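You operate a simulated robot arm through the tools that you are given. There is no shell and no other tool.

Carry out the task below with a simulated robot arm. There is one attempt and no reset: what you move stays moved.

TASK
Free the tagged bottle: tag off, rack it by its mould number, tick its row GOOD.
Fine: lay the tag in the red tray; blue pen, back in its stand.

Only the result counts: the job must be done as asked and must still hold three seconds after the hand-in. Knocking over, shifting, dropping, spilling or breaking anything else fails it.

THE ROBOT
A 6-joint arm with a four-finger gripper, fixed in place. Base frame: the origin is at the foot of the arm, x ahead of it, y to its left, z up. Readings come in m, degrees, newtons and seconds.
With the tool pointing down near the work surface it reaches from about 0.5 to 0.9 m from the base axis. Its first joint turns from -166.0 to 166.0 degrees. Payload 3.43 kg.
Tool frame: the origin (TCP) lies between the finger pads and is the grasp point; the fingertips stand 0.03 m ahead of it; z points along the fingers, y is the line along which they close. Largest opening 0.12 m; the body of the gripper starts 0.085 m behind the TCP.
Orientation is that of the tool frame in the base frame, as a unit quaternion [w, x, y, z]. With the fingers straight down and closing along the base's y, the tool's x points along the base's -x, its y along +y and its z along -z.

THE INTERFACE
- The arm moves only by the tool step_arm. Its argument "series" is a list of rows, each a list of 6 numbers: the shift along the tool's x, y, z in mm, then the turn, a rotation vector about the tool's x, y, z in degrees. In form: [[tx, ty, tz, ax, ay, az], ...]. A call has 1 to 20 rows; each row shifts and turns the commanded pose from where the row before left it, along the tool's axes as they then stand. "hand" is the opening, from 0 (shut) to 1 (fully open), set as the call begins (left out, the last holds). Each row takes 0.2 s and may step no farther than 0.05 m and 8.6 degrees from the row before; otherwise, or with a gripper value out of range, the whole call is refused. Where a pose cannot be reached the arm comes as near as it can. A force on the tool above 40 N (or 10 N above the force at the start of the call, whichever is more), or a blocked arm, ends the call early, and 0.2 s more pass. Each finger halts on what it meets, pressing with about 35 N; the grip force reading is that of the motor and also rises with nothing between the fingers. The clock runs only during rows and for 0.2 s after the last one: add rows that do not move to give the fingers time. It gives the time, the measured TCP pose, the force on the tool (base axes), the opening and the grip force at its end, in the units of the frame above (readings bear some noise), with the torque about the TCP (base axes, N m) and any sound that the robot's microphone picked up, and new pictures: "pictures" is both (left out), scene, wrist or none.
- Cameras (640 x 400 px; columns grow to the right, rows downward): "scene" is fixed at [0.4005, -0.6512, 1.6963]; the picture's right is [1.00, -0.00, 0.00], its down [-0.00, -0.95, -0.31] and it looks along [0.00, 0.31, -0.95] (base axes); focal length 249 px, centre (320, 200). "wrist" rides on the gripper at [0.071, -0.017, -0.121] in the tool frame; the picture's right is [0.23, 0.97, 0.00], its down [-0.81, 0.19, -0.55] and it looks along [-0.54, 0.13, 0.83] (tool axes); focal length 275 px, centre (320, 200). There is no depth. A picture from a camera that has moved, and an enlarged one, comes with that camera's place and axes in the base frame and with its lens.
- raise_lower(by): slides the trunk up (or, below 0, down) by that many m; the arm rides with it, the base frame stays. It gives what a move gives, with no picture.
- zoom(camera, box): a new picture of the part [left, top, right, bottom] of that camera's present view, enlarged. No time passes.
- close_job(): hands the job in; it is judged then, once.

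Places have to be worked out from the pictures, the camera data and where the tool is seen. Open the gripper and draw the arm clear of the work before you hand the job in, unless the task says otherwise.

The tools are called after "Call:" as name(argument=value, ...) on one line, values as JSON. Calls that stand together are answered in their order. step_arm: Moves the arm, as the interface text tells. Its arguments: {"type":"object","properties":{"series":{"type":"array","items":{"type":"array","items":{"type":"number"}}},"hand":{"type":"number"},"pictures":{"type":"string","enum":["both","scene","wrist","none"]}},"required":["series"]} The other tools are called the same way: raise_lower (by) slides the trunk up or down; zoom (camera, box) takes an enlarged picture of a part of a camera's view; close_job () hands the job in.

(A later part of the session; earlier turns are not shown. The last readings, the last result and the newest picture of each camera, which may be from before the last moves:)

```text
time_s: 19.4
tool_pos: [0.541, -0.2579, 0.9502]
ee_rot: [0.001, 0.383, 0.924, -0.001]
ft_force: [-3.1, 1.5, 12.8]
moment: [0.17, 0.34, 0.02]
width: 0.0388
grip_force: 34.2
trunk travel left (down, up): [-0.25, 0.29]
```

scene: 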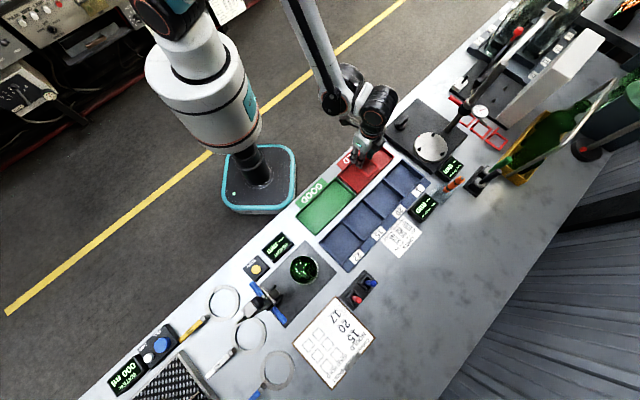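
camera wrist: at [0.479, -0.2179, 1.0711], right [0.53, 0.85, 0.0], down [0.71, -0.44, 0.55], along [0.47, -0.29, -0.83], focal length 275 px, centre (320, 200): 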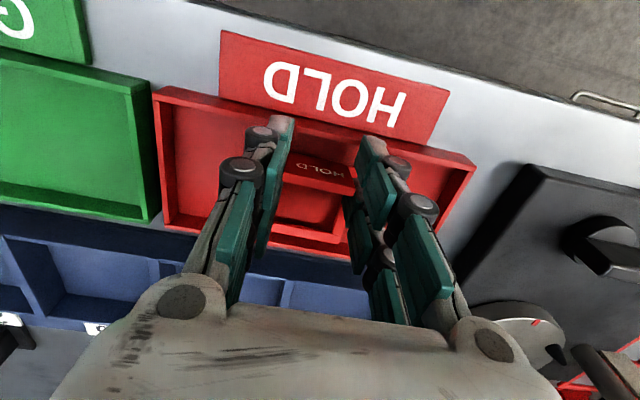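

The contact is down to 13 N; I ease a further 0.8 mm and open the hand to 0.5.

Call:
step_arm(series=[[0, 0, -0.8, 0, 0, 0], [0, 0, 0, 0, 0, 0]], pictures="none")

Call:
step_arm(series=[[0, 0, 0, 0, 0, 0], [0, 0, 0, 0, 0, 0]], hand=0.48)

Call:
zoom(camera="wrist", box=[220, 100, 420, 260])

```text
time_s: 20.0
tool_pos: [0.541, -0.2583, 0.9494]
ee_rot: [0.001, 0.382, 0.924, 0.0]
ft_force: [1.1, 0.1, -0.7]
moment: [0.02, 0.03, 0.01]
width: 0.0384
grip_force: 34.8
trunk travel left (down, up): [-0.25, 0.29]
```

```text
time_s: 20.6
tool_pos: [0.5423, -0.2582, 0.9506]
ee_rot: [0.001, 0.382, 0.924, -0.001]
ft_force: [-0.4, 0.9, 1.0]
moment: [0.02, -0.01, 0.03]
width: 0.0576
grip_force: 0.1
trunk travel left (down, up): [-0.25, 0.29]
camera wrist: at [0.4797, -0.2181, 1.0709], right [0.53, 0.85, 0.0], down [0.71, -0.44, 0.55], along [0.47, -0.29, -0.83], focal length 275 px, centre (320, 200)
```

scene: 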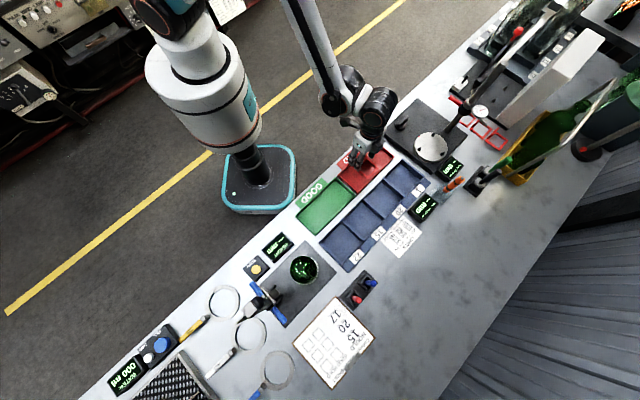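
wrist: 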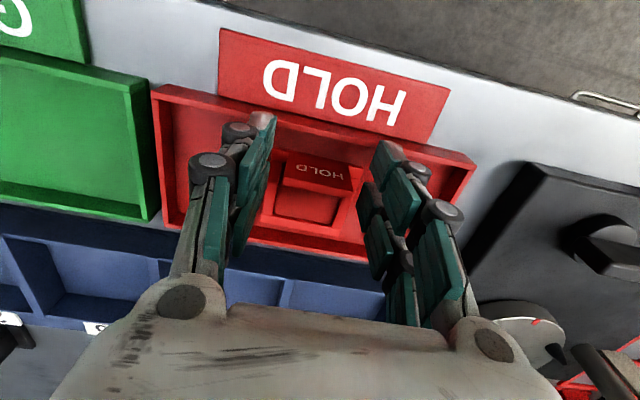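

```text
2.50 times, centred on (320, 180) of wrist
camera zoom: at [0.4797, -0.2181, 1.0709], right [0.53, 0.85, 0.0], down [0.71, -0.44, 0.55], along [0.47, -0.29, -0.83], focal length 688 px, centre (320, 250)
```

zoom: 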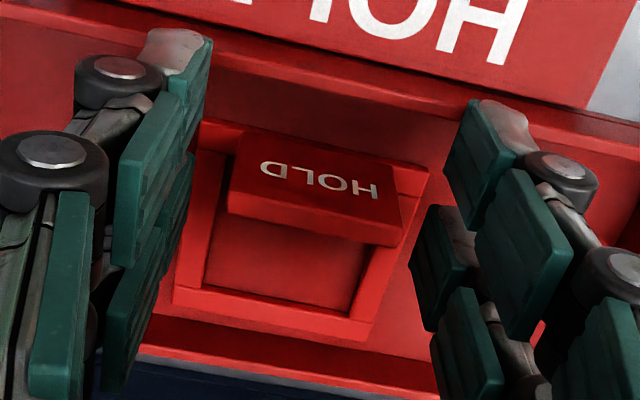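

The tag lies flat in the red tray. I raise straight up, yaw the tool 90° so the fingers close along e2, and move towards the bottle from the clear side.

Call:
step_arm(series=[[0, 0, -20, 0, 0, 0], [0, 0, -40, 0, 0, 0], [0, 0, -45, 0, 0, 0], [0, 0, -45, 0, 0, 0], [0, 0, -45, 0, 0, 0], [0, 0, -35, 0, 0, 0], [0, 0, 0, 0, 0, 8.18], [0, 0, 0, 0, 0, 8.18], [0, 0, 0, 0, 0, 8.18], [0, 0, 0, 0, 0, 8.18], [0, 0, 0, 0, 0, 8.18], [0, 0, 0, 0, 0, 8.18], [0, 0, 0, 0, 0, 8.18], [0, 0, 0, 0, 0, 8.18], [0, 0, 0, 0, 0, 8.18], [0, 0, 0, 0, 0, 8.18], [0, 0, 0, 0, 0, 8.2], [0, 0, 0, 0, 0, 0]])

```text
time_s: 24.4
tool_pos: [0.5408, -0.2576, 1.1819]
ee_rot: [0.0, 0.924, 0.382, 0.001]
ft_force: [-0.3, -0.3, 0.0]
moment: [0.01, 0.01, 0.03]
width: 0.0578
grip_force: 0.1
trunk travel left (down, up): [-0.25, 0.29]
camera wrist: at [0.5805, -0.1943, 1.301], right [0.85, -0.53, 0.0], down [-0.44, -0.71, 0.55], along [-0.29, -0.47, -0.83], focal length 275 px, centre (320, 200)
```

scene: 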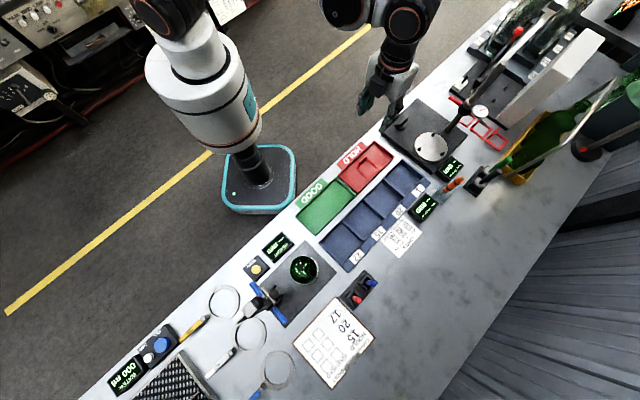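
wrist: 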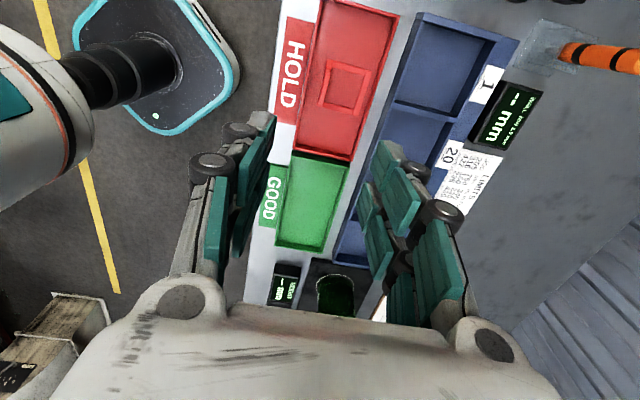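

The tag is seen lying in the tray. I now move towards the bottle, stopping short to look at it from the rack side.

Call:
step_arm(series=[[-40, 17.5, 0, 0, 0, 0], [-40, 17.5, 0, 0, 0, 0], [-40, 17.5, 0, 0, 0, 0], [-40, 17.5, 0, 0, 0, 0], [-40, 17.5, 0, 0, 0, 0], [-40, 17.5, 0, 0, 0, 0], [-40, 17.5, 0, 0, 0, 0], [0, 0, 0, 0, 0, 0]])

Call:
zoom(camera="wrist", box=[240, 60, 420, 310])

```text
time_s: 26.2
tool_pos: [0.4293, -0.5419, 1.1798]
ee_rot: [0.001, 0.924, 0.383, 0.001]
ft_force: [0.5, -0.1, -0.1]
moment: [0.0, -0.02, 0.0]
width: 0.0577
grip_force: 0.0
trunk travel left (down, up): [-0.25, 0.29]
camera wrist: at [0.4688, -0.4789, 1.3006], right [0.85, -0.53, 0.0], down [-0.44, -0.71, 0.55], along [-0.29, -0.47, -0.83], focal length 275 px, centre (320, 200)
```

scene: 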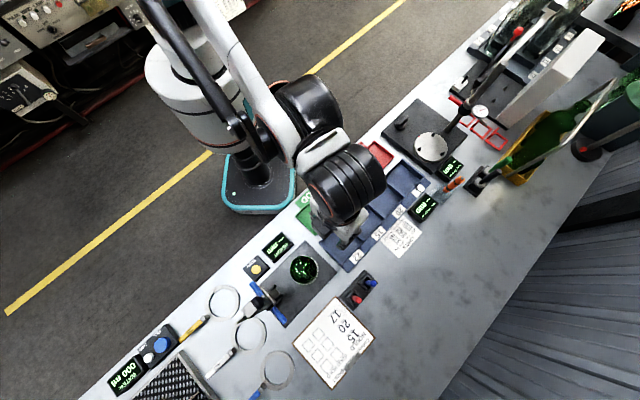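
wrist: 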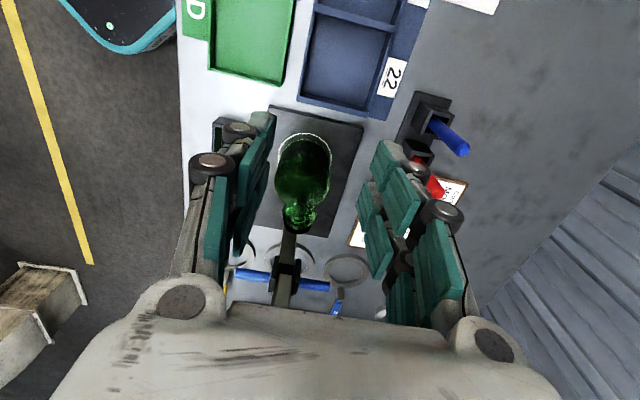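

```text
1.60 times, centred on (330, 185) of wrist
camera zoom: at [0.4688, -0.4789, 1.3006], right [0.85, -0.53, 0.0], down [-0.44, -0.71, 0.55], along [-0.29, -0.47, -0.83], focal length 440 px, centre (304, 224)
```

zoom: 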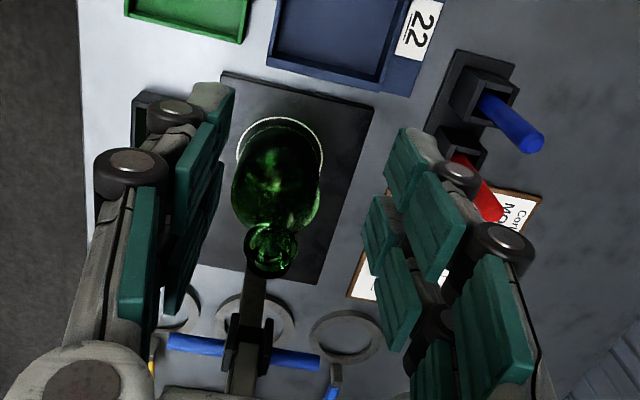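

The bottle axis comes out at about (0.352, -0.621). I open to 0.10 m for a body grasp and move directly above it, keeping the tips above the mouth.

Call:
step_arm(series=[[-37, 0.5, 0, 0, 0, 0], [-37, 0.5, 0, 0, 0, 0], [-36.5, 0, 0, 0, 0, 0], [0, 0, 20, 0, 0, 0], [0, 0, 0, 0, 0, 0]], hand=0.85)

Call:
zoom(camera="wrist", box=[200, 60, 440, 310])

Call:
zoom(camera="scene", box=[240, 220, 360, 320])

```text
time_s: 27.4
tool_pos: [0.352, -0.6222, 1.1604]
ee_rot: [0.001, 0.924, 0.383, 0.0]
ft_force: [0.0, 0.6, 0.5]
moment: [0.02, 0.01, -0.01]
width: 0.1019
grip_force: 0.1
trunk travel left (down, up): [-0.25, 0.29]
camera wrist: at [0.3911, -0.5579, 1.2808], right [0.85, -0.53, 0.0], down [-0.44, -0.71, 0.55], along [-0.29, -0.47, -0.83], focal length 275 px, centre (320, 200)
```

scene: 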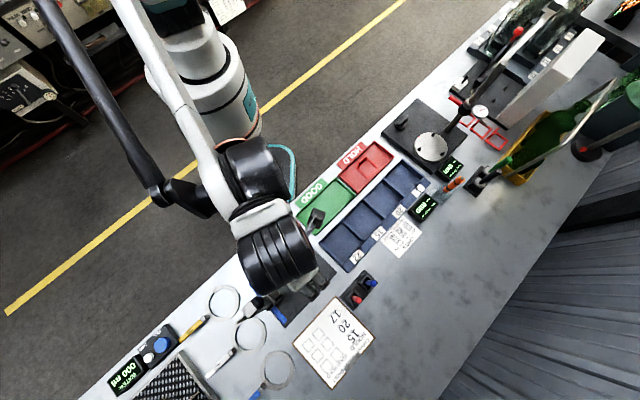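
wrist: 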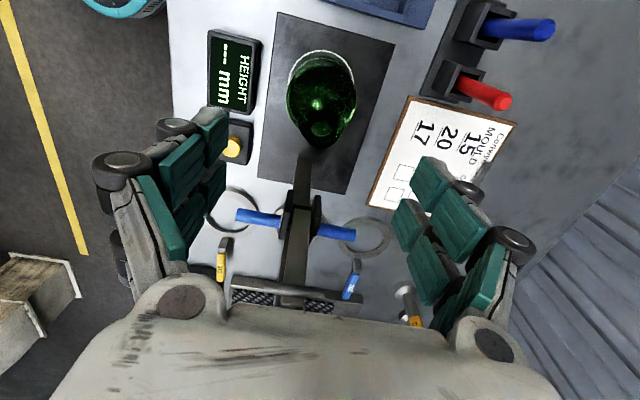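

```text
1.60 times, centred on (320, 185) of wrist
camera zoom: at [0.3911, -0.5579, 1.2808], right [0.85, -0.53, 0.0], down [-0.44, -0.71, 0.55], along [-0.29, -0.47, -0.83], focal length 440 px, centre (320, 224)
```

zoom: 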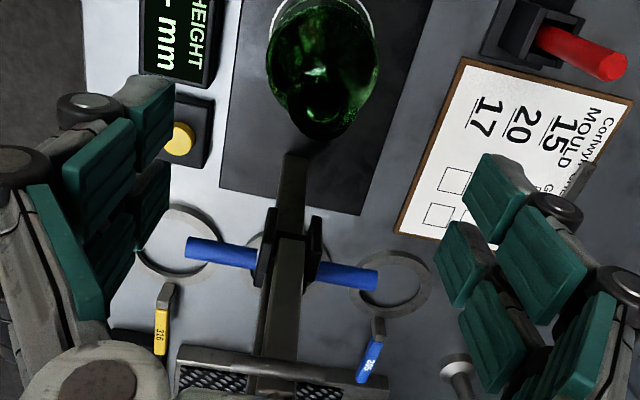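

```text
4.00 times, centred on (300, 270) of scene
camera zoom: at [0.4005, -0.6512, 1.6963], right [1.0, 0.0, 0.0], down [0.0, -0.95, -0.31], along [0.0, 0.31, -0.95], focal length 996 px, centre (400, -80)
```

zoom: 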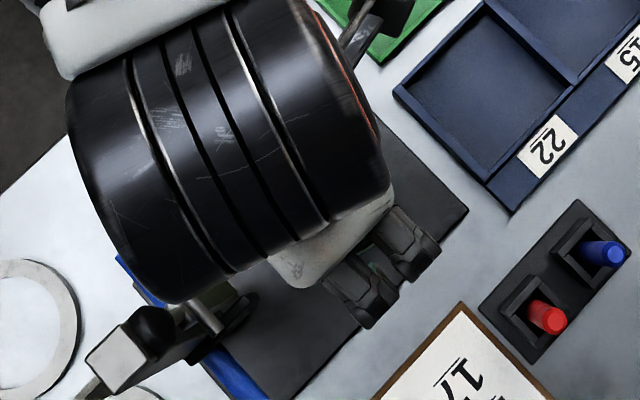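

The bottle is centred under the gripper, and by my estimate the wrist stays about 30 mm clear of the gauge knob. I descend part of the way and check.

Call:
step_arm(series=[[0, 0, 30, 0, 0, 0], [0, 0, 30, 0, 0, 0], [0, 0, 30, 0, 0, 0], [0, 0, 0, 0, 0, 0]])

Call:
zoom(camera="scene", box=[240, 220, 360, 320])

Call:
zoom(camera="wrist", box=[200, 60, 440, 310])

```text
time_s: 28.4
tool_pos: [0.3516, -0.6213, 1.0687]
ee_rot: [0.002, 0.924, 0.383, 0.0]
ft_force: [-0.1, -0.3, -0.4]
moment: [0.0, 0.0, -0.04]
width: 0.1022
grip_force: 0.1
trunk travel left (down, up): [-0.25, 0.29]
camera wrist: at [0.3909, -0.5583, 1.1905], right [0.85, -0.53, 0.0], down [-0.44, -0.71, 0.55], along [-0.29, -0.47, -0.83], focal length 275 px, centre (320, 200)
```

scene: 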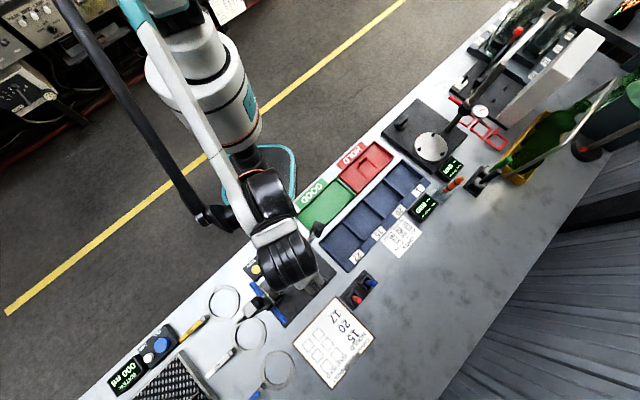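
wrist: 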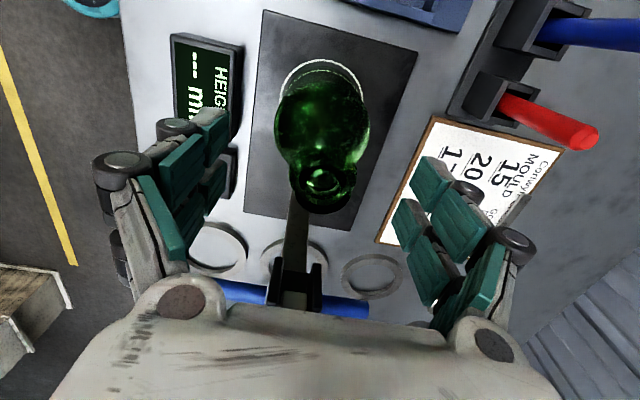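

```text
4.00 times, centred on (300, 270) of scene
camera zoom: at [0.4005, -0.6512, 1.6963], right [1.0, 0.0, 0.0], down [0.0, -0.95, -0.31], along [0.0, 0.31, -0.95], focal length 996 px, centre (400, -80)
```

zoom: 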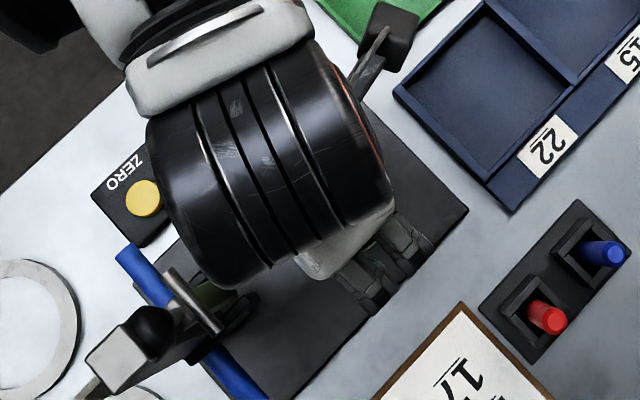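

```text
1.60 times, centred on (320, 185) of wrist
camera zoom: at [0.3909, -0.5583, 1.1905], right [0.85, -0.53, 0.0], down [-0.44, -0.71, 0.55], along [-0.29, -0.47, -0.83], focal length 440 px, centre (320, 224)
```

zoom: 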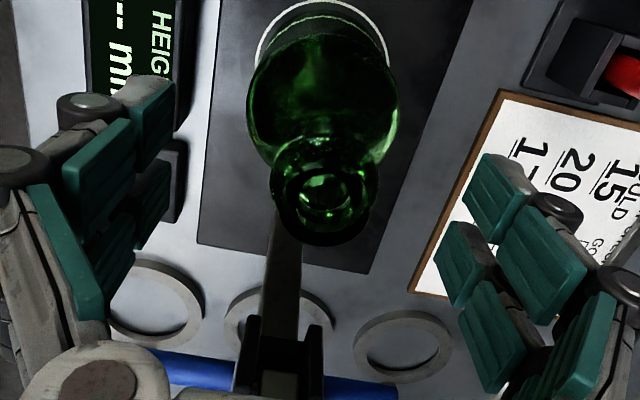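

The mouth is centred on the TCP to about 2 mm, and the wrist is visibly clear of the gauge. I descend the last 70 mm for the body grasp.

Call:
step_arm(series=[[0, 2, 20, 0, 0, 0], [0, 0, 20, 0, 0, 0], [0, 0, 15, 0, 0, 0], [0, 0, 8, 0, 0, 0], [0, 0, 6, 0, 0, 0], [0, 0, 0, 0, 0, 0]])

Call:
zoom(camera="wrist", box=[200, 60, 440, 310])

```text
time_s: 29.8
tool_pos: [0.353, -0.6234, 1.0004]
ee_rot: [0.001, 0.924, 0.383, 0.001]
ft_force: [-0.2, -0.3, 0.2]
moment: [0.02, -0.01, -0.01]
width: 0.102
grip_force: 0.0
trunk travel left (down, up): [-0.25, 0.29]
camera wrist: at [0.393, -0.5597, 1.1218], right [0.85, -0.53, 0.0], down [-0.44, -0.71, 0.55], along [-0.29, -0.47, -0.83], focal length 275 px, centre (320, 200)
```

scene: 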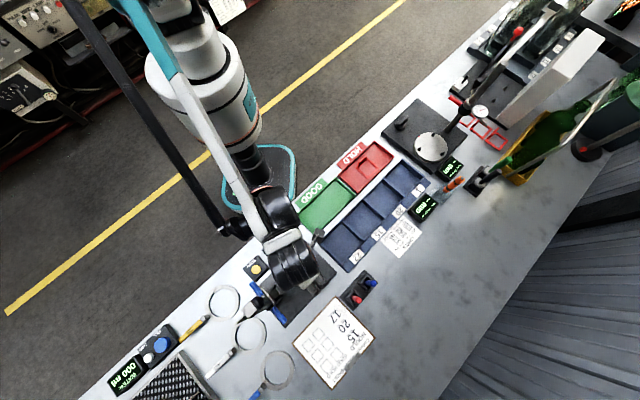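
wrist: 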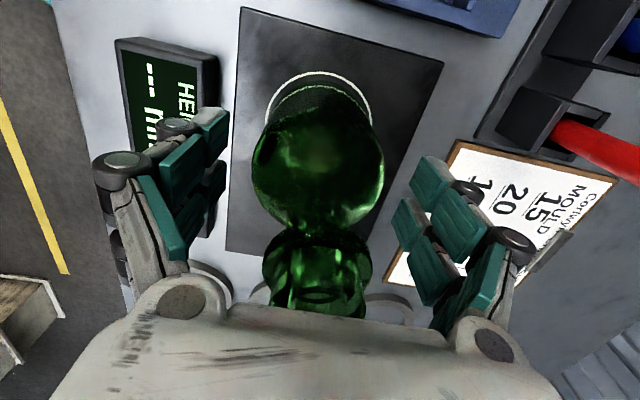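

```text
1.60 times, centred on (320, 185) of wrist
camera zoom: at [0.393, -0.5597, 1.1218], right [0.85, -0.53, 0.0], down [-0.44, -0.71, 0.55], along [-0.29, -0.47, -0.83], focal length 440 px, centre (320, 224)
```

zoom: 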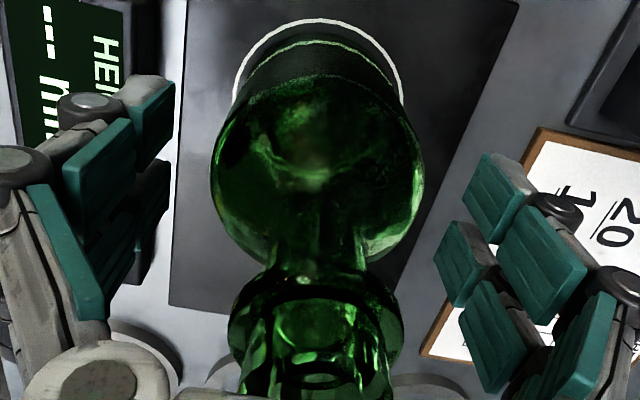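

No contact, and the pads straddle the upper body. I go 4 mm lower and close on it.

Call:
step_arm(series=[[0, 0, 4, 0, 0, 0], [0, 0, 0, 0, 0, 0]], pictures="none")

Call:
step_arm(series=[[0, 0, 0, 0, 0, 0], [0, 0, 0, 0, 0, 0], [0, 0, 0, 0, 0, 0]], hand=0.45)

```text
time_s: 30.4
tool_pos: [0.3537, -0.6236, 0.9975]
ee_rot: [0.001, 0.924, 0.383, 0.0]
ft_force: [-0.7, 0.4, -0.7]
moment: [-0.01, 0.04, 0.01]
width: 0.1021
grip_force: 0.0
trunk travel left (down, up): [-0.25, 0.29]
```

```text
time_s: 31.2
tool_pos: [0.3541, -0.6228, 0.9975]
ee_rot: [0.001, 0.924, 0.382, 0.001]
ft_force: [-0.3, 1.2, 7.0]
moment: [0.04, 0.22, 0.0]
width: 0.0706
grip_force: 35.1
trunk travel left (down, up): [-0.25, 0.29]
camera wrist: at [0.3929, -0.5592, 1.1182], right [0.85, -0.53, 0.0], down [-0.44, -0.71, 0.55], along [-0.29, -0.47, -0.83], focal length 275 px, centre (320, 200)
```

scene: 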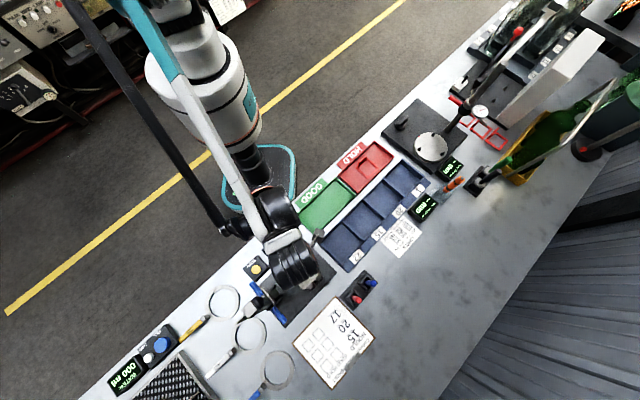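
wrist: 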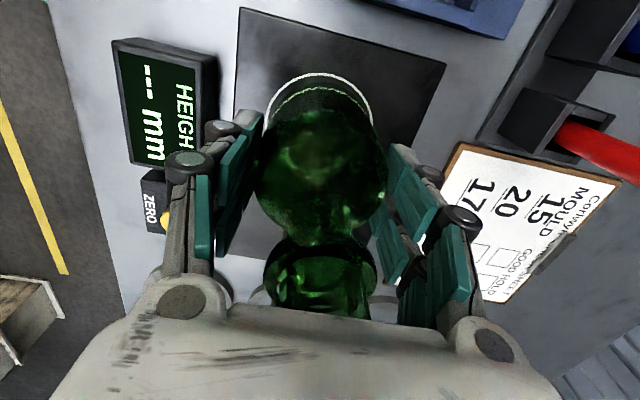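

The grip stopped at 70.6 mm with a 7 N upward reaction, so the pads are probably on the start of the shoulder curve. I reopen, go a few mm lower with the palm still above the mouth, and regrip.

Call:
step_arm(series=[[0, 0, 0, 0, 0, 0], [0, 0, 0, 0, 0, 0], [0, 0, 3, 0, 0, 0], [0, 0, 2, 0, 0, 0], [0, 0, 0, 0, 0, 0]], hand=0.85)

Call:
zoom(camera="wrist", box=[220, 60, 420, 320])

```text
time_s: 32.4
tool_pos: [0.3538, -0.6227, 0.9916]
ee_rot: [0.001, 0.924, 0.383, 0.0]
ft_force: [-0.4, 0.4, -0.1]
moment: [0.05, 0.0, -0.01]
width: 0.1021
grip_force: 0.1
trunk travel left (down, up): [-0.25, 0.29]
camera wrist: at [0.3928, -0.5595, 1.1126], right [0.85, -0.53, 0.0], down [-0.44, -0.71, 0.55], along [-0.29, -0.47, -0.83], focal length 275 px, centre (320, 200)
```

scene: 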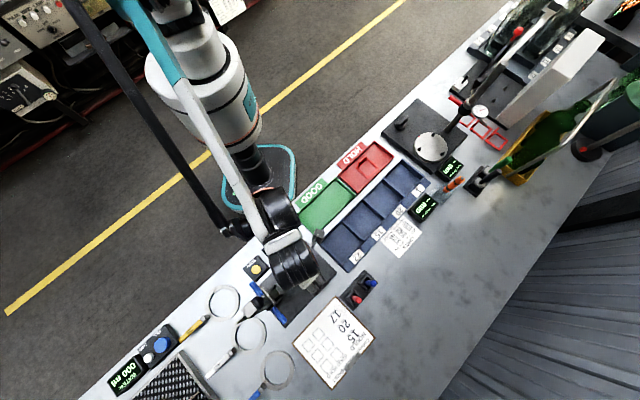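
wrist: 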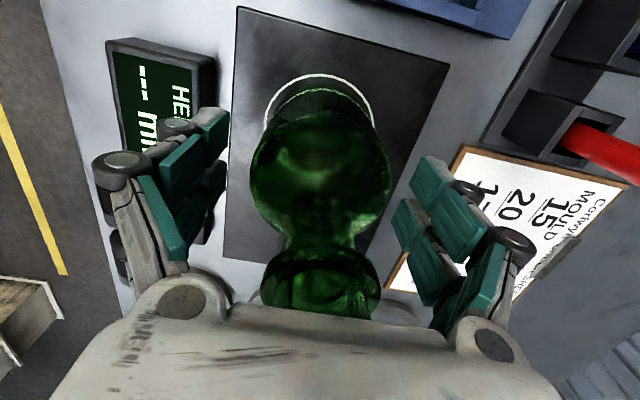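

```text
1.54 times, centred on (320, 190) of wrist
camera zoom: at [0.3928, -0.5595, 1.1126], right [0.85, -0.53, 0.0], down [-0.44, -0.71, 0.55], along [-0.29, -0.47, -0.83], focal length 424 px, centre (320, 215)
```

zoom: 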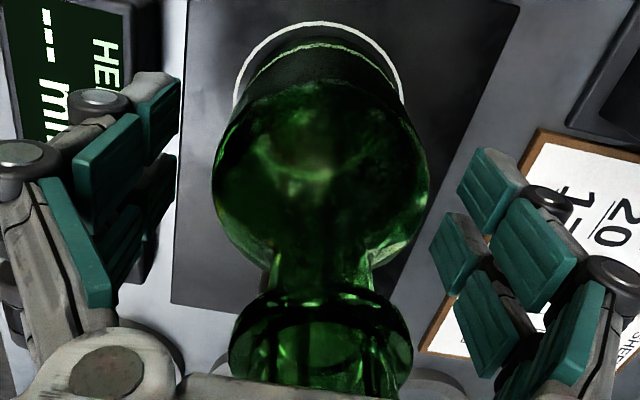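

Still no contact at TCP z≈0.9915. I close again and read the force.

Call:
step_arm(series=[[0, 0, 0, 0, 0, 0], [0, 0, 0, 0, 0, 0], [0, 0, 0, 0, 0, 0]], hand=0.45, pictures="wrist")

```text
time_s: 33.2
tool_pos: [0.3537, -0.6223, 0.9918]
ee_rot: [0.001, 0.924, 0.383, 0.001]
ft_force: [0.7, -1.4, 7.3]
moment: [-0.04, 0.03, 0.01]
width: 0.0704
grip_force: 34.7
trunk travel left (down, up): [-0.25, 0.29]
camera wrist: at [0.3927, -0.5593, 1.1131], right [0.85, -0.53, 0.0], down [-0.44, -0.71, 0.55], along [-0.29, -0.47, -0.83], focal length 275 px, centre (320, 200)
```

wrist: 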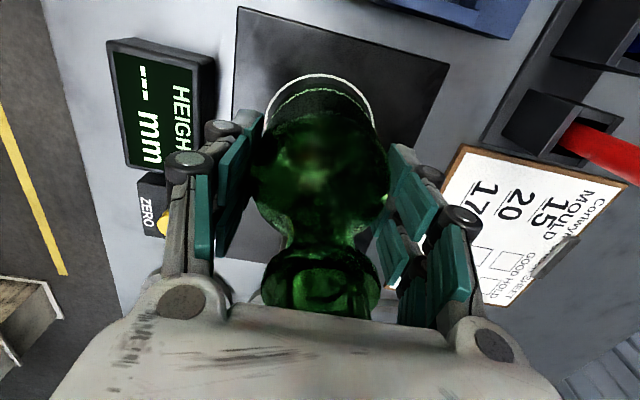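

The width is the same at both heights, so the body is a 70.5 mm cylinder and the grip is on straight wall. I lift a little to test it.

Call:
step_arm(series=[[0, 0, -3, 0, 0, 0], [0, 0, -5, 0, 0, 0], [0, 0, -8, 0, 0, 0], [0, 0, 0, 0, 0, 0]])

Call:
zoom(camera="wrist", box=[220, 60, 420, 320])

```text
time_s: 34.2
tool_pos: [0.3537, -0.6222, 1.0079]
ee_rot: [0.0, 0.924, 0.382, 0.0]
ft_force: [0.2, -0.3, -3.0]
moment: [0.02, 0.02, -0.01]
width: 0.0707
grip_force: 34.7
trunk travel left (down, up): [-0.25, 0.29]
camera wrist: at [0.3931, -0.5593, 1.1282], right [0.85, -0.53, 0.0], down [-0.44, -0.71, 0.55], along [-0.29, -0.47, -0.83], focal length 275 px, centre (320, 200)
```

scene: 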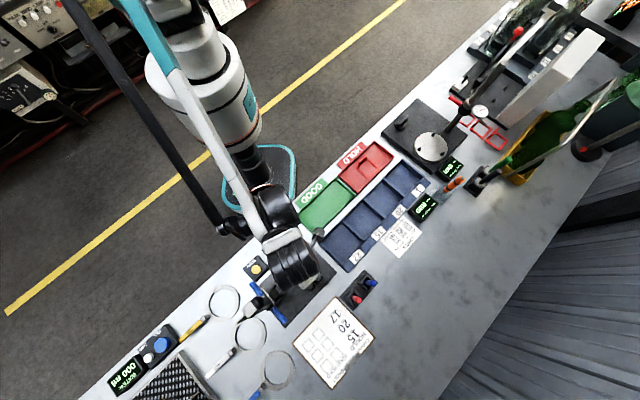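
wrist: 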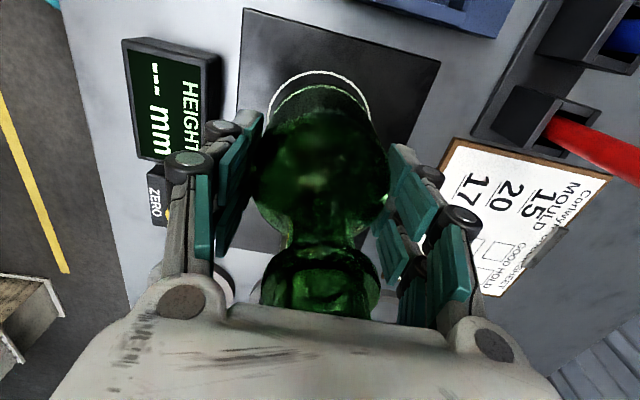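

```text
1.54 times, centred on (320, 190) of wrist
camera zoom: at [0.3931, -0.5593, 1.1282], right [0.85, -0.53, 0.0], down [-0.44, -0.71, 0.55], along [-0.29, -0.47, -0.83], focal length 424 px, centre (320, 215)
```

zoom: 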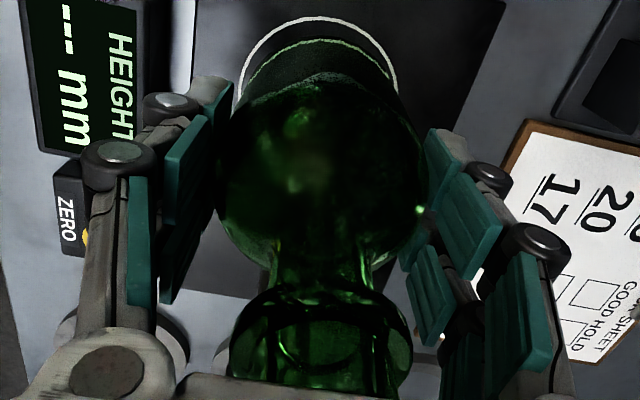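

The 3 N weight shows the bottle is held, with no slip. I raise it, carry it well clear above the rack, and stop just past bay 20 to measure the rack.

Call:
step_arm(series=[[0, 0, -30, 0, 0, 0], [0, 0, -35, 0, 0, 0], [0, 0, -35, 0, 0, 0], [0, 0, -32, 0, 0, 0], [35, -2, 0, 0, 0, 0], [38, -2, 0, 0, 0, 0], [38, -2, 0, 0, 0, 0], [38, -2, 0, 0, 0, 0], [38, -2, 0, 0, 0, 0], [38, -2, 0, 0, 0, 0], [38, -2, 0, 0, 0, 0], [38, -2, 0, 0, 0, 0], [38, -2, 0, 0, 0, 0], [38, -2, 0, 0, 0, 0], [38, -2, 0, 0, 0, 0], [38, -2, 0, 0, 0, 0], [38, -2, 0, 0, 0, 0], [38, -4, 0, 0, 0, 0], [0, 0, 0, 0, 0, 0]])

Call:
zoom(camera="wrist", box=[200, 60, 440, 310])

Call:
zoom(camera="scene", box=[310, 150, 450, 280])

```text
time_s: 38.2
tool_pos: [0.7076, -0.2272, 1.1392]
ee_rot: [0.0, 0.924, 0.383, 0.0]
ft_force: [-0.7, 0.4, -2.9]
moment: [-0.03, -0.02, 0.0]
width: 0.0708
grip_force: 34.8
trunk travel left (down, up): [-0.25, 0.29]
camera wrist: at [0.7463, -0.1635, 1.2604], right [0.85, -0.53, 0.0], down [-0.44, -0.71, 0.55], along [-0.29, -0.47, -0.83], focal length 275 px, centre (320, 200)
```

scene: 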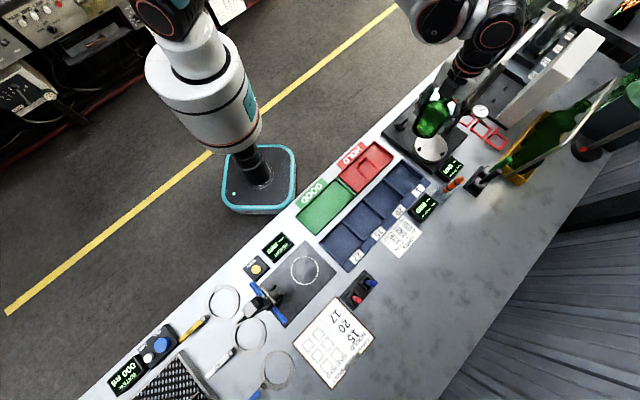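
wrist: 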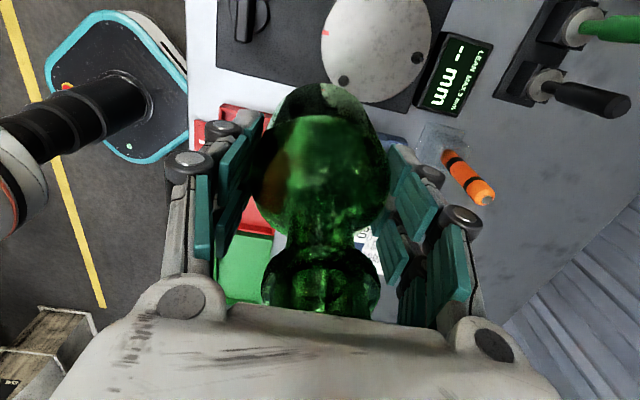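

```text
1.60 times, centred on (320, 185) of wrist
camera zoom: at [0.7463, -0.1635, 1.2604], right [0.85, -0.53, 0.0], down [-0.44, -0.71, 0.55], along [-0.29, -0.47, -0.83], focal length 440 px, centre (320, 224)
```

zoom: 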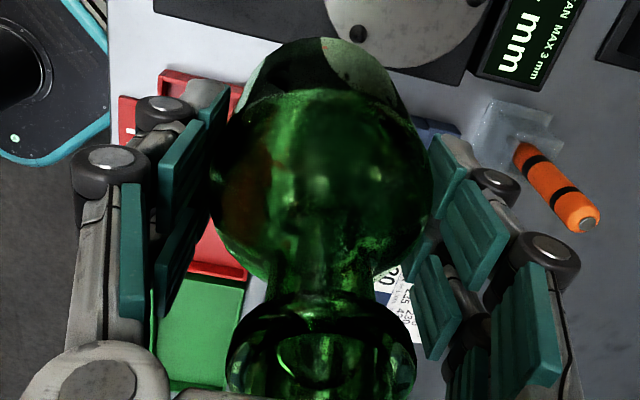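

```text
3.08 times, centred on (380, 215) of scene
camera zoom: at [0.4005, -0.6512, 1.6963], right [1.0, 0.0, 0.0], down [0.0, -0.95, -0.31], along [0.0, 0.31, -0.95], focal length 766 px, centre (135, 154)
```

zoom: 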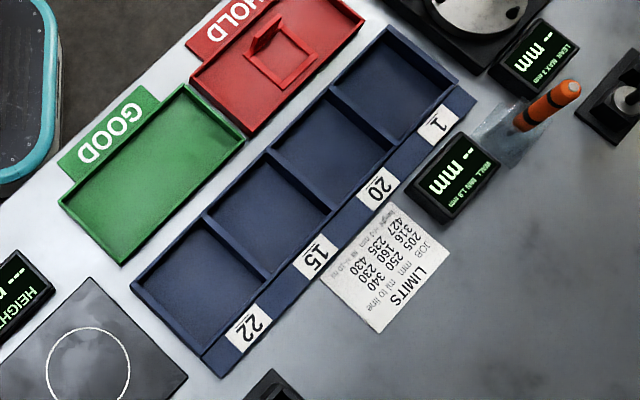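

The scene view of the now-clear rack puts the bay 20 centre at e1≈0.155, e2≈0.709, which is about (0.611, -0.392). Its walls top out near z 0.93. I move above it.

Call:
step_arm(series=[[-37, 9.6, 0, 0, 0, 0], [-37, 9.6, 0, 0, 0, 0], [-37, 9.6, 0, 0, 0, 0], [-37, 9.6, 0, 0, 0, 0], [-37, 9.6, 0, 0, 0, 0], [0, 0, 30, 0, 0, 0], [0, 0, 30, 0, 0, 0], [0, 0, 0, 0, 0, 0]])

Call:
zoom(camera="wrist", box=[200, 20, 440, 270])

Call:
zoom(camera="scene", box=[330, 150, 430, 250])

```text
time_s: 40.0
tool_pos: [0.6093, -0.3922, 1.0811]
ee_rot: [0.001, 0.924, 0.383, 0.0]
ft_force: [-0.7, 0.0, -2.8]
moment: [0.0, 0.02, 0.0]
width: 0.0707
grip_force: 34.7
trunk travel left (down, up): [-0.25, 0.29]
camera wrist: at [0.6485, -0.3281, 1.2018], right [0.85, -0.53, 0.0], down [-0.44, -0.71, 0.55], along [-0.29, -0.47, -0.83], focal length 275 px, centre (320, 200)
```

scene: 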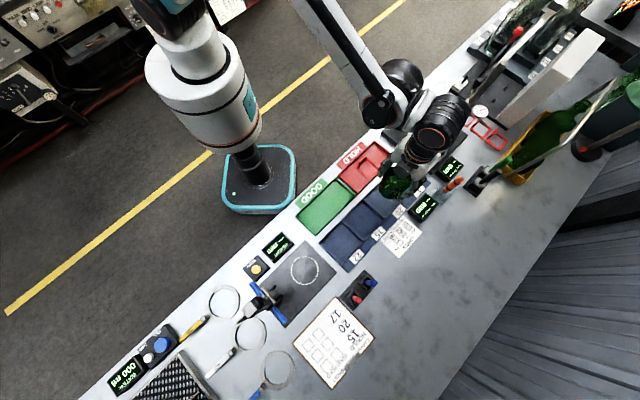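
wrist: 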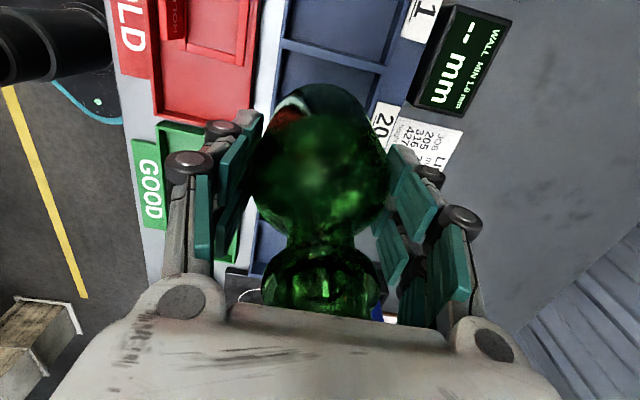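

```text
1.60 times, centred on (320, 145) of wrist
camera zoom: at [0.6485, -0.3281, 1.2018], right [0.85, -0.53, 0.0], down [-0.44, -0.71, 0.55], along [-0.29, -0.47, -0.83], focal length 440 px, centre (320, 288)
```

zoom: 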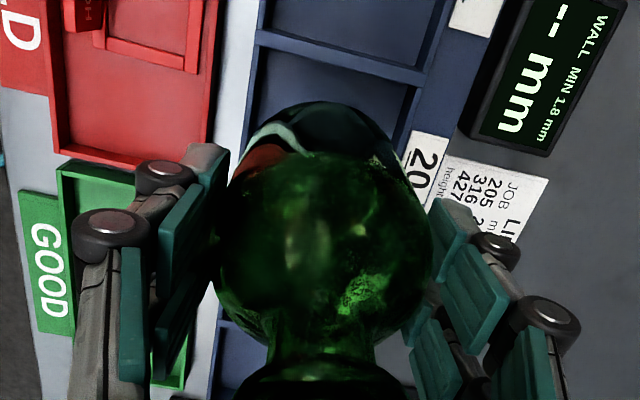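

```text
4.00 times, centred on (380, 200) of scene
camera zoom: at [0.4005, -0.6512, 1.6963], right [1.0, 0.0, 0.0], down [0.0, -0.95, -0.31], along [0.0, 0.31, -0.95], focal length 996 px, centre (80, 200)
```

zoom: 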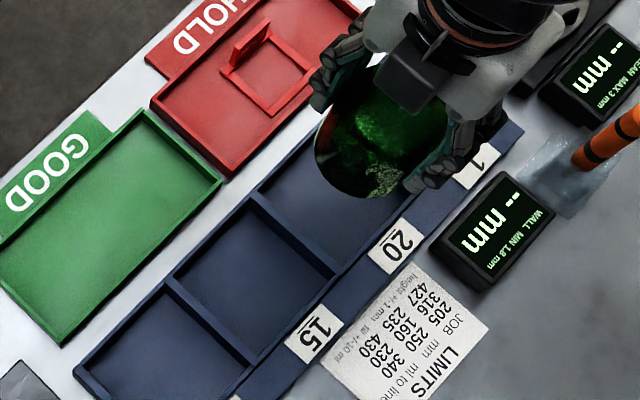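

The divider between bays 1 and 20 measures at e1≈0.203, so the bay centre is e1≈0.152 and I'm within 2 mm of it. I lower the bottle into the bay, slowly near the floor.

Call:
step_arm(series=[[-1.5, 0.5, 20, 0, 0, 0], [0, 0, 20, 0, 0, 0], [0, 0, 15, 0, 0, 0], [0, 0, 10, 0, 0, 0], [0, 0, 8, 0, 0, 0], [0, 0, 0, 0, 0, 0]])

Call:
zoom(camera="scene", box=[330, 150, 430, 250])

Call:
zoom(camera="wrist", box=[200, 20, 440, 270])

```text
time_s: 41.4
tool_pos: [0.6086, -0.3948, 1.0069]
ee_rot: [0.001, 0.924, 0.382, 0.0]
ft_force: [-0.4, -0.4, -4.2]
moment: [0.0, 0.02, 0.0]
width: 0.0708
grip_force: 34.9
trunk travel left (down, up): [-0.25, 0.29]
camera wrist: at [0.6483, -0.3308, 1.128], right [0.85, -0.53, 0.0], down [-0.44, -0.71, 0.55], along [-0.29, -0.47, -0.83], focal length 275 px, centre (320, 200)
```

scene: 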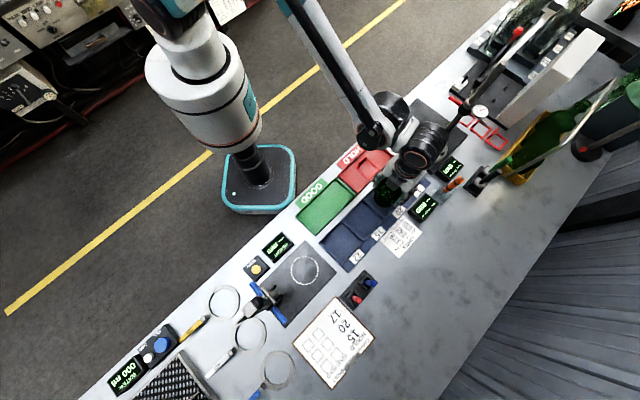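
wrist: 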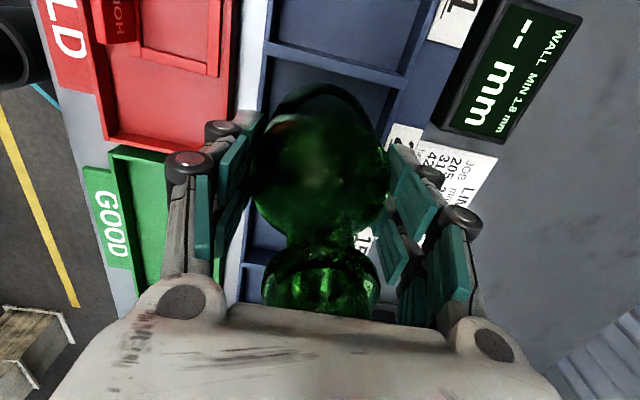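

```text
4.00 times, centred on (380, 200) of scene
camera zoom: at [0.4005, -0.6512, 1.6963], right [1.0, 0.0, 0.0], down [0.0, -0.95, -0.31], along [0.0, 0.31, -0.95], focal length 996 px, centre (80, 200)
```

zoom: 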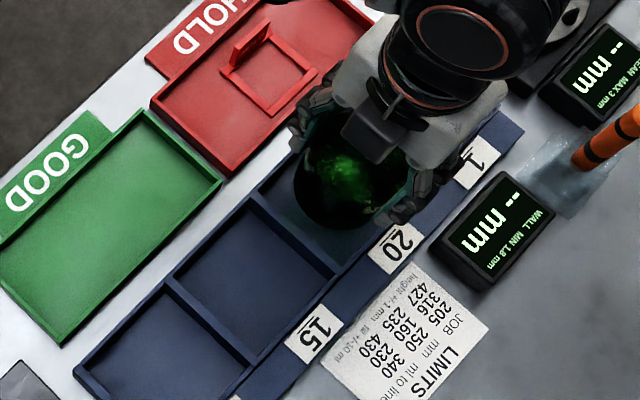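

```text
1.60 times, centred on (320, 145) of wrist
camera zoom: at [0.6483, -0.3308, 1.128], right [0.85, -0.53, 0.0], down [-0.44, -0.71, 0.55], along [-0.29, -0.47, -0.83], focal length 440 px, centre (320, 288)
```

zoom: 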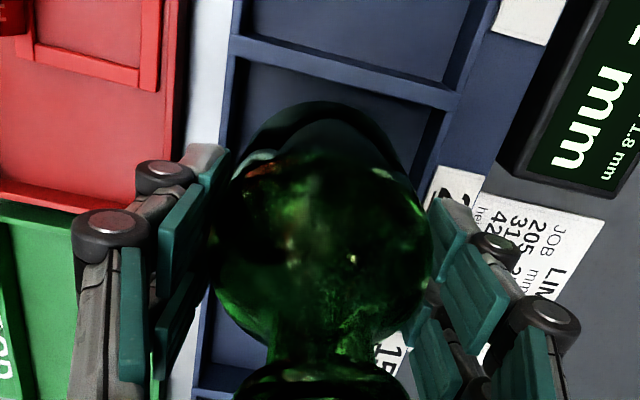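

The bottle base is inside bay 20 without touching anything. I lower slowly to the floor.

Call:
step_arm(series=[[0, 0, 6, 0, 0, 0], [0, 0, 4, 0, 0, 0], [0, 0, 2, 0, 0, 0], [0, 0, 2, 0, 0, 0], [0, 0, 2, 0, 0, 0], [0, 0, 1.5, 0, 0, 0], [0, 0, 1.5, 0, 0, 0], [0, 0, 1.5, 0, 0, 0]], pictures="none")

```text
time_s: 43.2
tool_pos: [0.6096, -0.3946, 0.9864]
ee_rot: [0.0, 0.924, 0.382, 0.0]
ft_force: [-0.6, 0.0, -3.0]
moment: [0.02, -0.02, -0.01]
width: 0.0708
grip_force: 35.1
trunk travel left (down, up): [-0.25, 0.29]
```

Still the bottle's full weight and no contact yet. I continue in 1.5 mm steps.

Call:
step_arm(series=[[0, 0, 1.5, 0, 0, 0], [0, 0, 1.5, 0, 0, 0], [0, 0, 1.5, 0, 0, 0], [0, 0, 1.5, 0, 0, 0], [0, 0, 1.5, 0, 0, 0], [0, 0, 1.5, 0, 0, 0]], pictures="none")

```text
time_s: 44.7
tool_pos: [0.6083, -0.3935, 0.9807]
ee_rot: [0.003, 0.924, 0.383, 0.001]
ft_force: [0.6, 1.3, 17.7]
moment: [0.43, 0.39, -0.01]
width: 0.0709
grip_force: 35.1
trunk travel left (down, up): [-0.25, 0.29]
stopped in row 6: the force on the tool passed its limit at 42 N (the readings are from after the stop); the commanded pose is now the measured one
```

The floor is reached. I ease up slightly so there's no load before releasing.

Call:
step_arm(series=[[0, 0, -0.7, 0, 0, 0], [0, 0, 0, 0, 0, 0]], pictures="none")

```text
time_s: 45.3
tool_pos: [0.6081, -0.3929, 0.9805]
ee_rot: [0.002, 0.924, 0.384, 0.001]
ft_force: [-2.1, 3.4, 13.4]
moment: [0.33, 0.37, -0.07]
width: 0.0711
grip_force: 34.6
trunk travel left (down, up): [-0.25, 0.29]
```

Call:
step_arm(series=[[0, 0, -0.6, 0, 0, 0], [0, 0, 0, 0, 0, 0]], pictures="none")

```text
time_s: 45.9
tool_pos: [0.6092, -0.3939, 0.9797]
ee_rot: [0.001, 0.924, 0.383, 0.001]
ft_force: [-1.4, 2.5, 5.0]
moment: [0.32, 0.29, -0.04]
width: 0.071
grip_force: 34.4
trunk travel left (down, up): [-0.25, 0.29]
```

The push is down to 5 N. I ease 0.4 mm more and open.

Call:
step_arm(series=[[0, 0, -0.4, 0, 0, 0], [0, 0, 0, 0, 0, 0]], pictures="none")

Call:
step_arm(series=[[0, 0, 0, 0, 0, 0], [0, 0, 0, 0, 0, 0], [0, 0, 0, 0, 0, 0]], hand=0.85)

Call:
zoom(camera="wrist", box=[200, 20, 440, 270])

```text
time_s: 46.5
tool_pos: [0.6098, -0.3936, 0.9805]
ee_rot: [0.001, 0.924, 0.382, 0.0]
ft_force: [0.6, -0.3, -2.2]
moment: [0.0, 0.02, 0.02]
width: 0.0711
grip_force: 35.1
trunk travel left (down, up): [-0.25, 0.29]
```

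```text
time_s: 47.3
tool_pos: [0.6108, -0.3934, 0.9809]
ee_rot: [0.0, 0.924, 0.383, 0.001]
ft_force: [-1.1, 0.3, -0.1]
moment: [0.01, -0.01, 0.0]
width: 0.1019
grip_force: 0.0
trunk travel left (down, up): [-0.25, 0.29]
camera wrist: at [0.6487, -0.3304, 1.1012], right [0.85, -0.53, 0.0], down [-0.44, -0.71, 0.55], along [-0.29, -0.47, -0.83], focal length 275 px, centre (320, 200)
```

scene: 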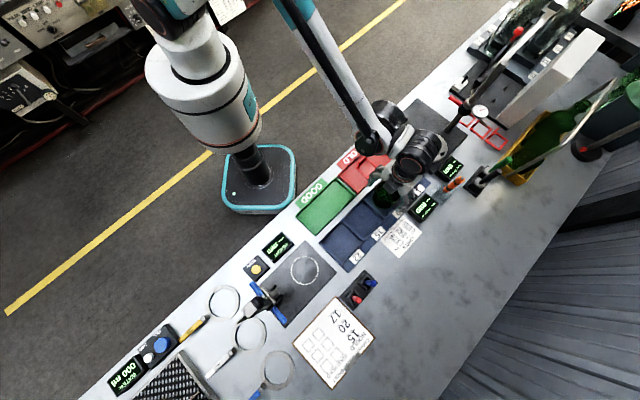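
wrist: 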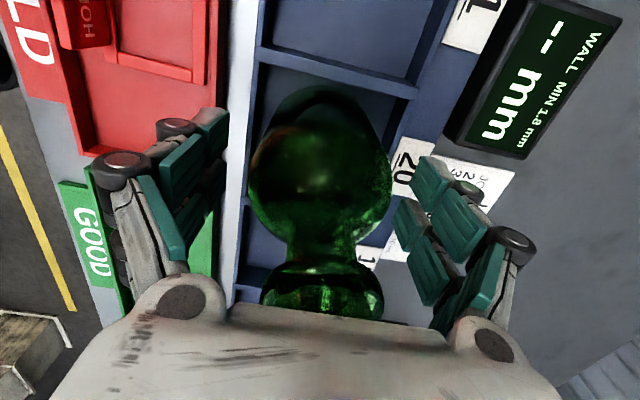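

```text
1.60 times, centred on (320, 145) of wrist
camera zoom: at [0.6487, -0.3304, 1.1012], right [0.85, -0.53, 0.0], down [-0.44, -0.71, 0.55], along [-0.29, -0.47, -0.83], focal length 440 px, centre (320, 288)
```

zoom: 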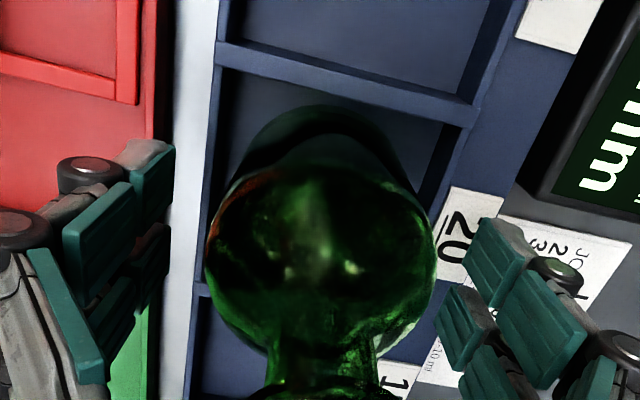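

The bottle stands in bay 20 and is released. I raise clear of it and move above the blue pen, which triangulates as near-vertical at about (0.537, -0.658) with its top at z≈1.03.

Call:
step_arm(series=[[0, 0, -15, 0, 0, 0], [0, 0, -30, 0, 0, 0], [0, 0, -40, 0, 0, 0], [0, 0, -45, 0, 0, 0], [0, 0, -45, 0, 0, 0], [-34.1, 19.2, 0, 0, 0, 0], [-34.1, 19.2, 0, 0, 0, 0], [-34.1, 19.2, 0, 0, 0, 0], [-34.1, 19.2, 0, 0, 0, 0], [-34.1, 19.2, 0, 0, 0, 0], [-20, 19.2, 0, 0, 0, 0], [0, 19.2, 0, 0, 0, 0], [0, 0, 0, 0, 0, 0]])

Call:
zoom(camera="wrist", box=[200, 40, 440, 290])

Call:
zoom(camera="scene", box=[330, 150, 450, 290])

```text
time_s: 50.1
tool_pos: [0.5688, -0.6237, 1.157]
ee_rot: [0.001, 0.924, 0.382, 0.0]
ft_force: [-0.5, -0.4, -0.3]
moment: [0.04, -0.03, 0.03]
width: 0.102
grip_force: 0.0
trunk travel left (down, up): [-0.25, 0.29]
camera wrist: at [0.608, -0.5608, 1.2768], right [0.85, -0.53, 0.0], down [-0.44, -0.71, 0.55], along [-0.29, -0.47, -0.83], focal length 275 px, centre (320, 200)
```

scene: 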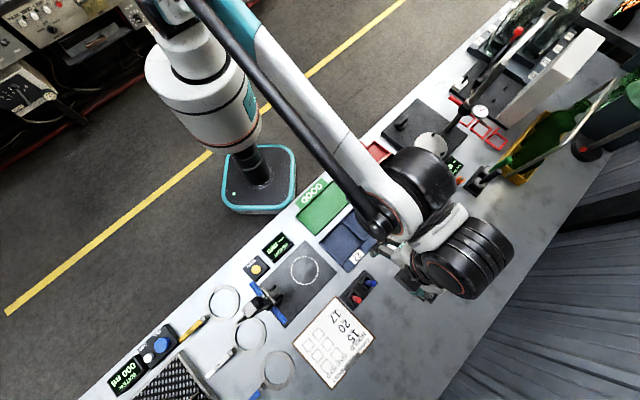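
wrist: 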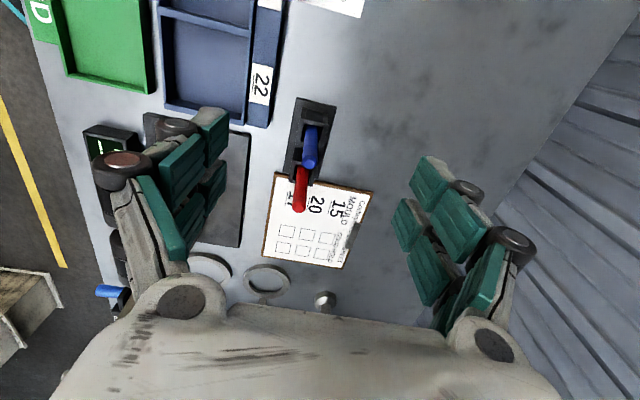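

```text
1.60 times, centred on (320, 165) of wrist
camera zoom: at [0.608, -0.5608, 1.2768], right [0.85, -0.53, 0.0], down [-0.44, -0.71, 0.55], along [-0.29, -0.47, -0.83], focal length 440 px, centre (320, 256)
```

zoom: 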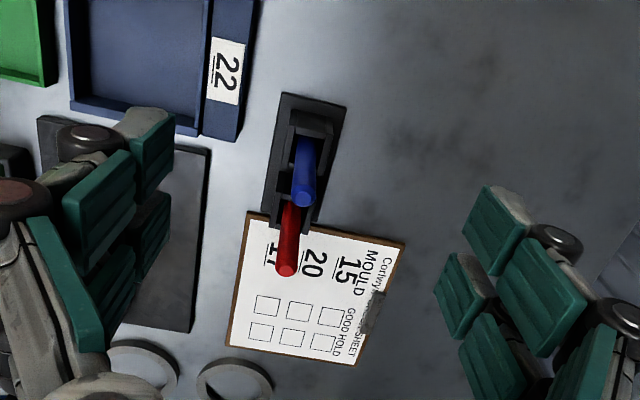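

```text
2.86 times, centred on (390, 220) of scene
camera zoom: at [0.4005, -0.6512, 1.6963], right [1.0, 0.0, 0.0], down [0.0, -0.95, -0.31], along [0.0, 0.31, -0.95], focal length 712 px, centre (120, 143)
```

zoom: 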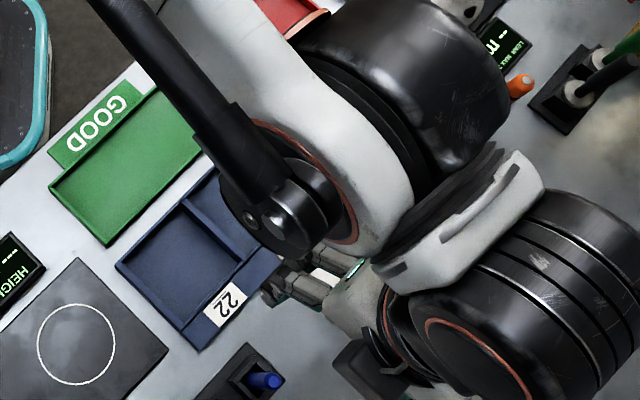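

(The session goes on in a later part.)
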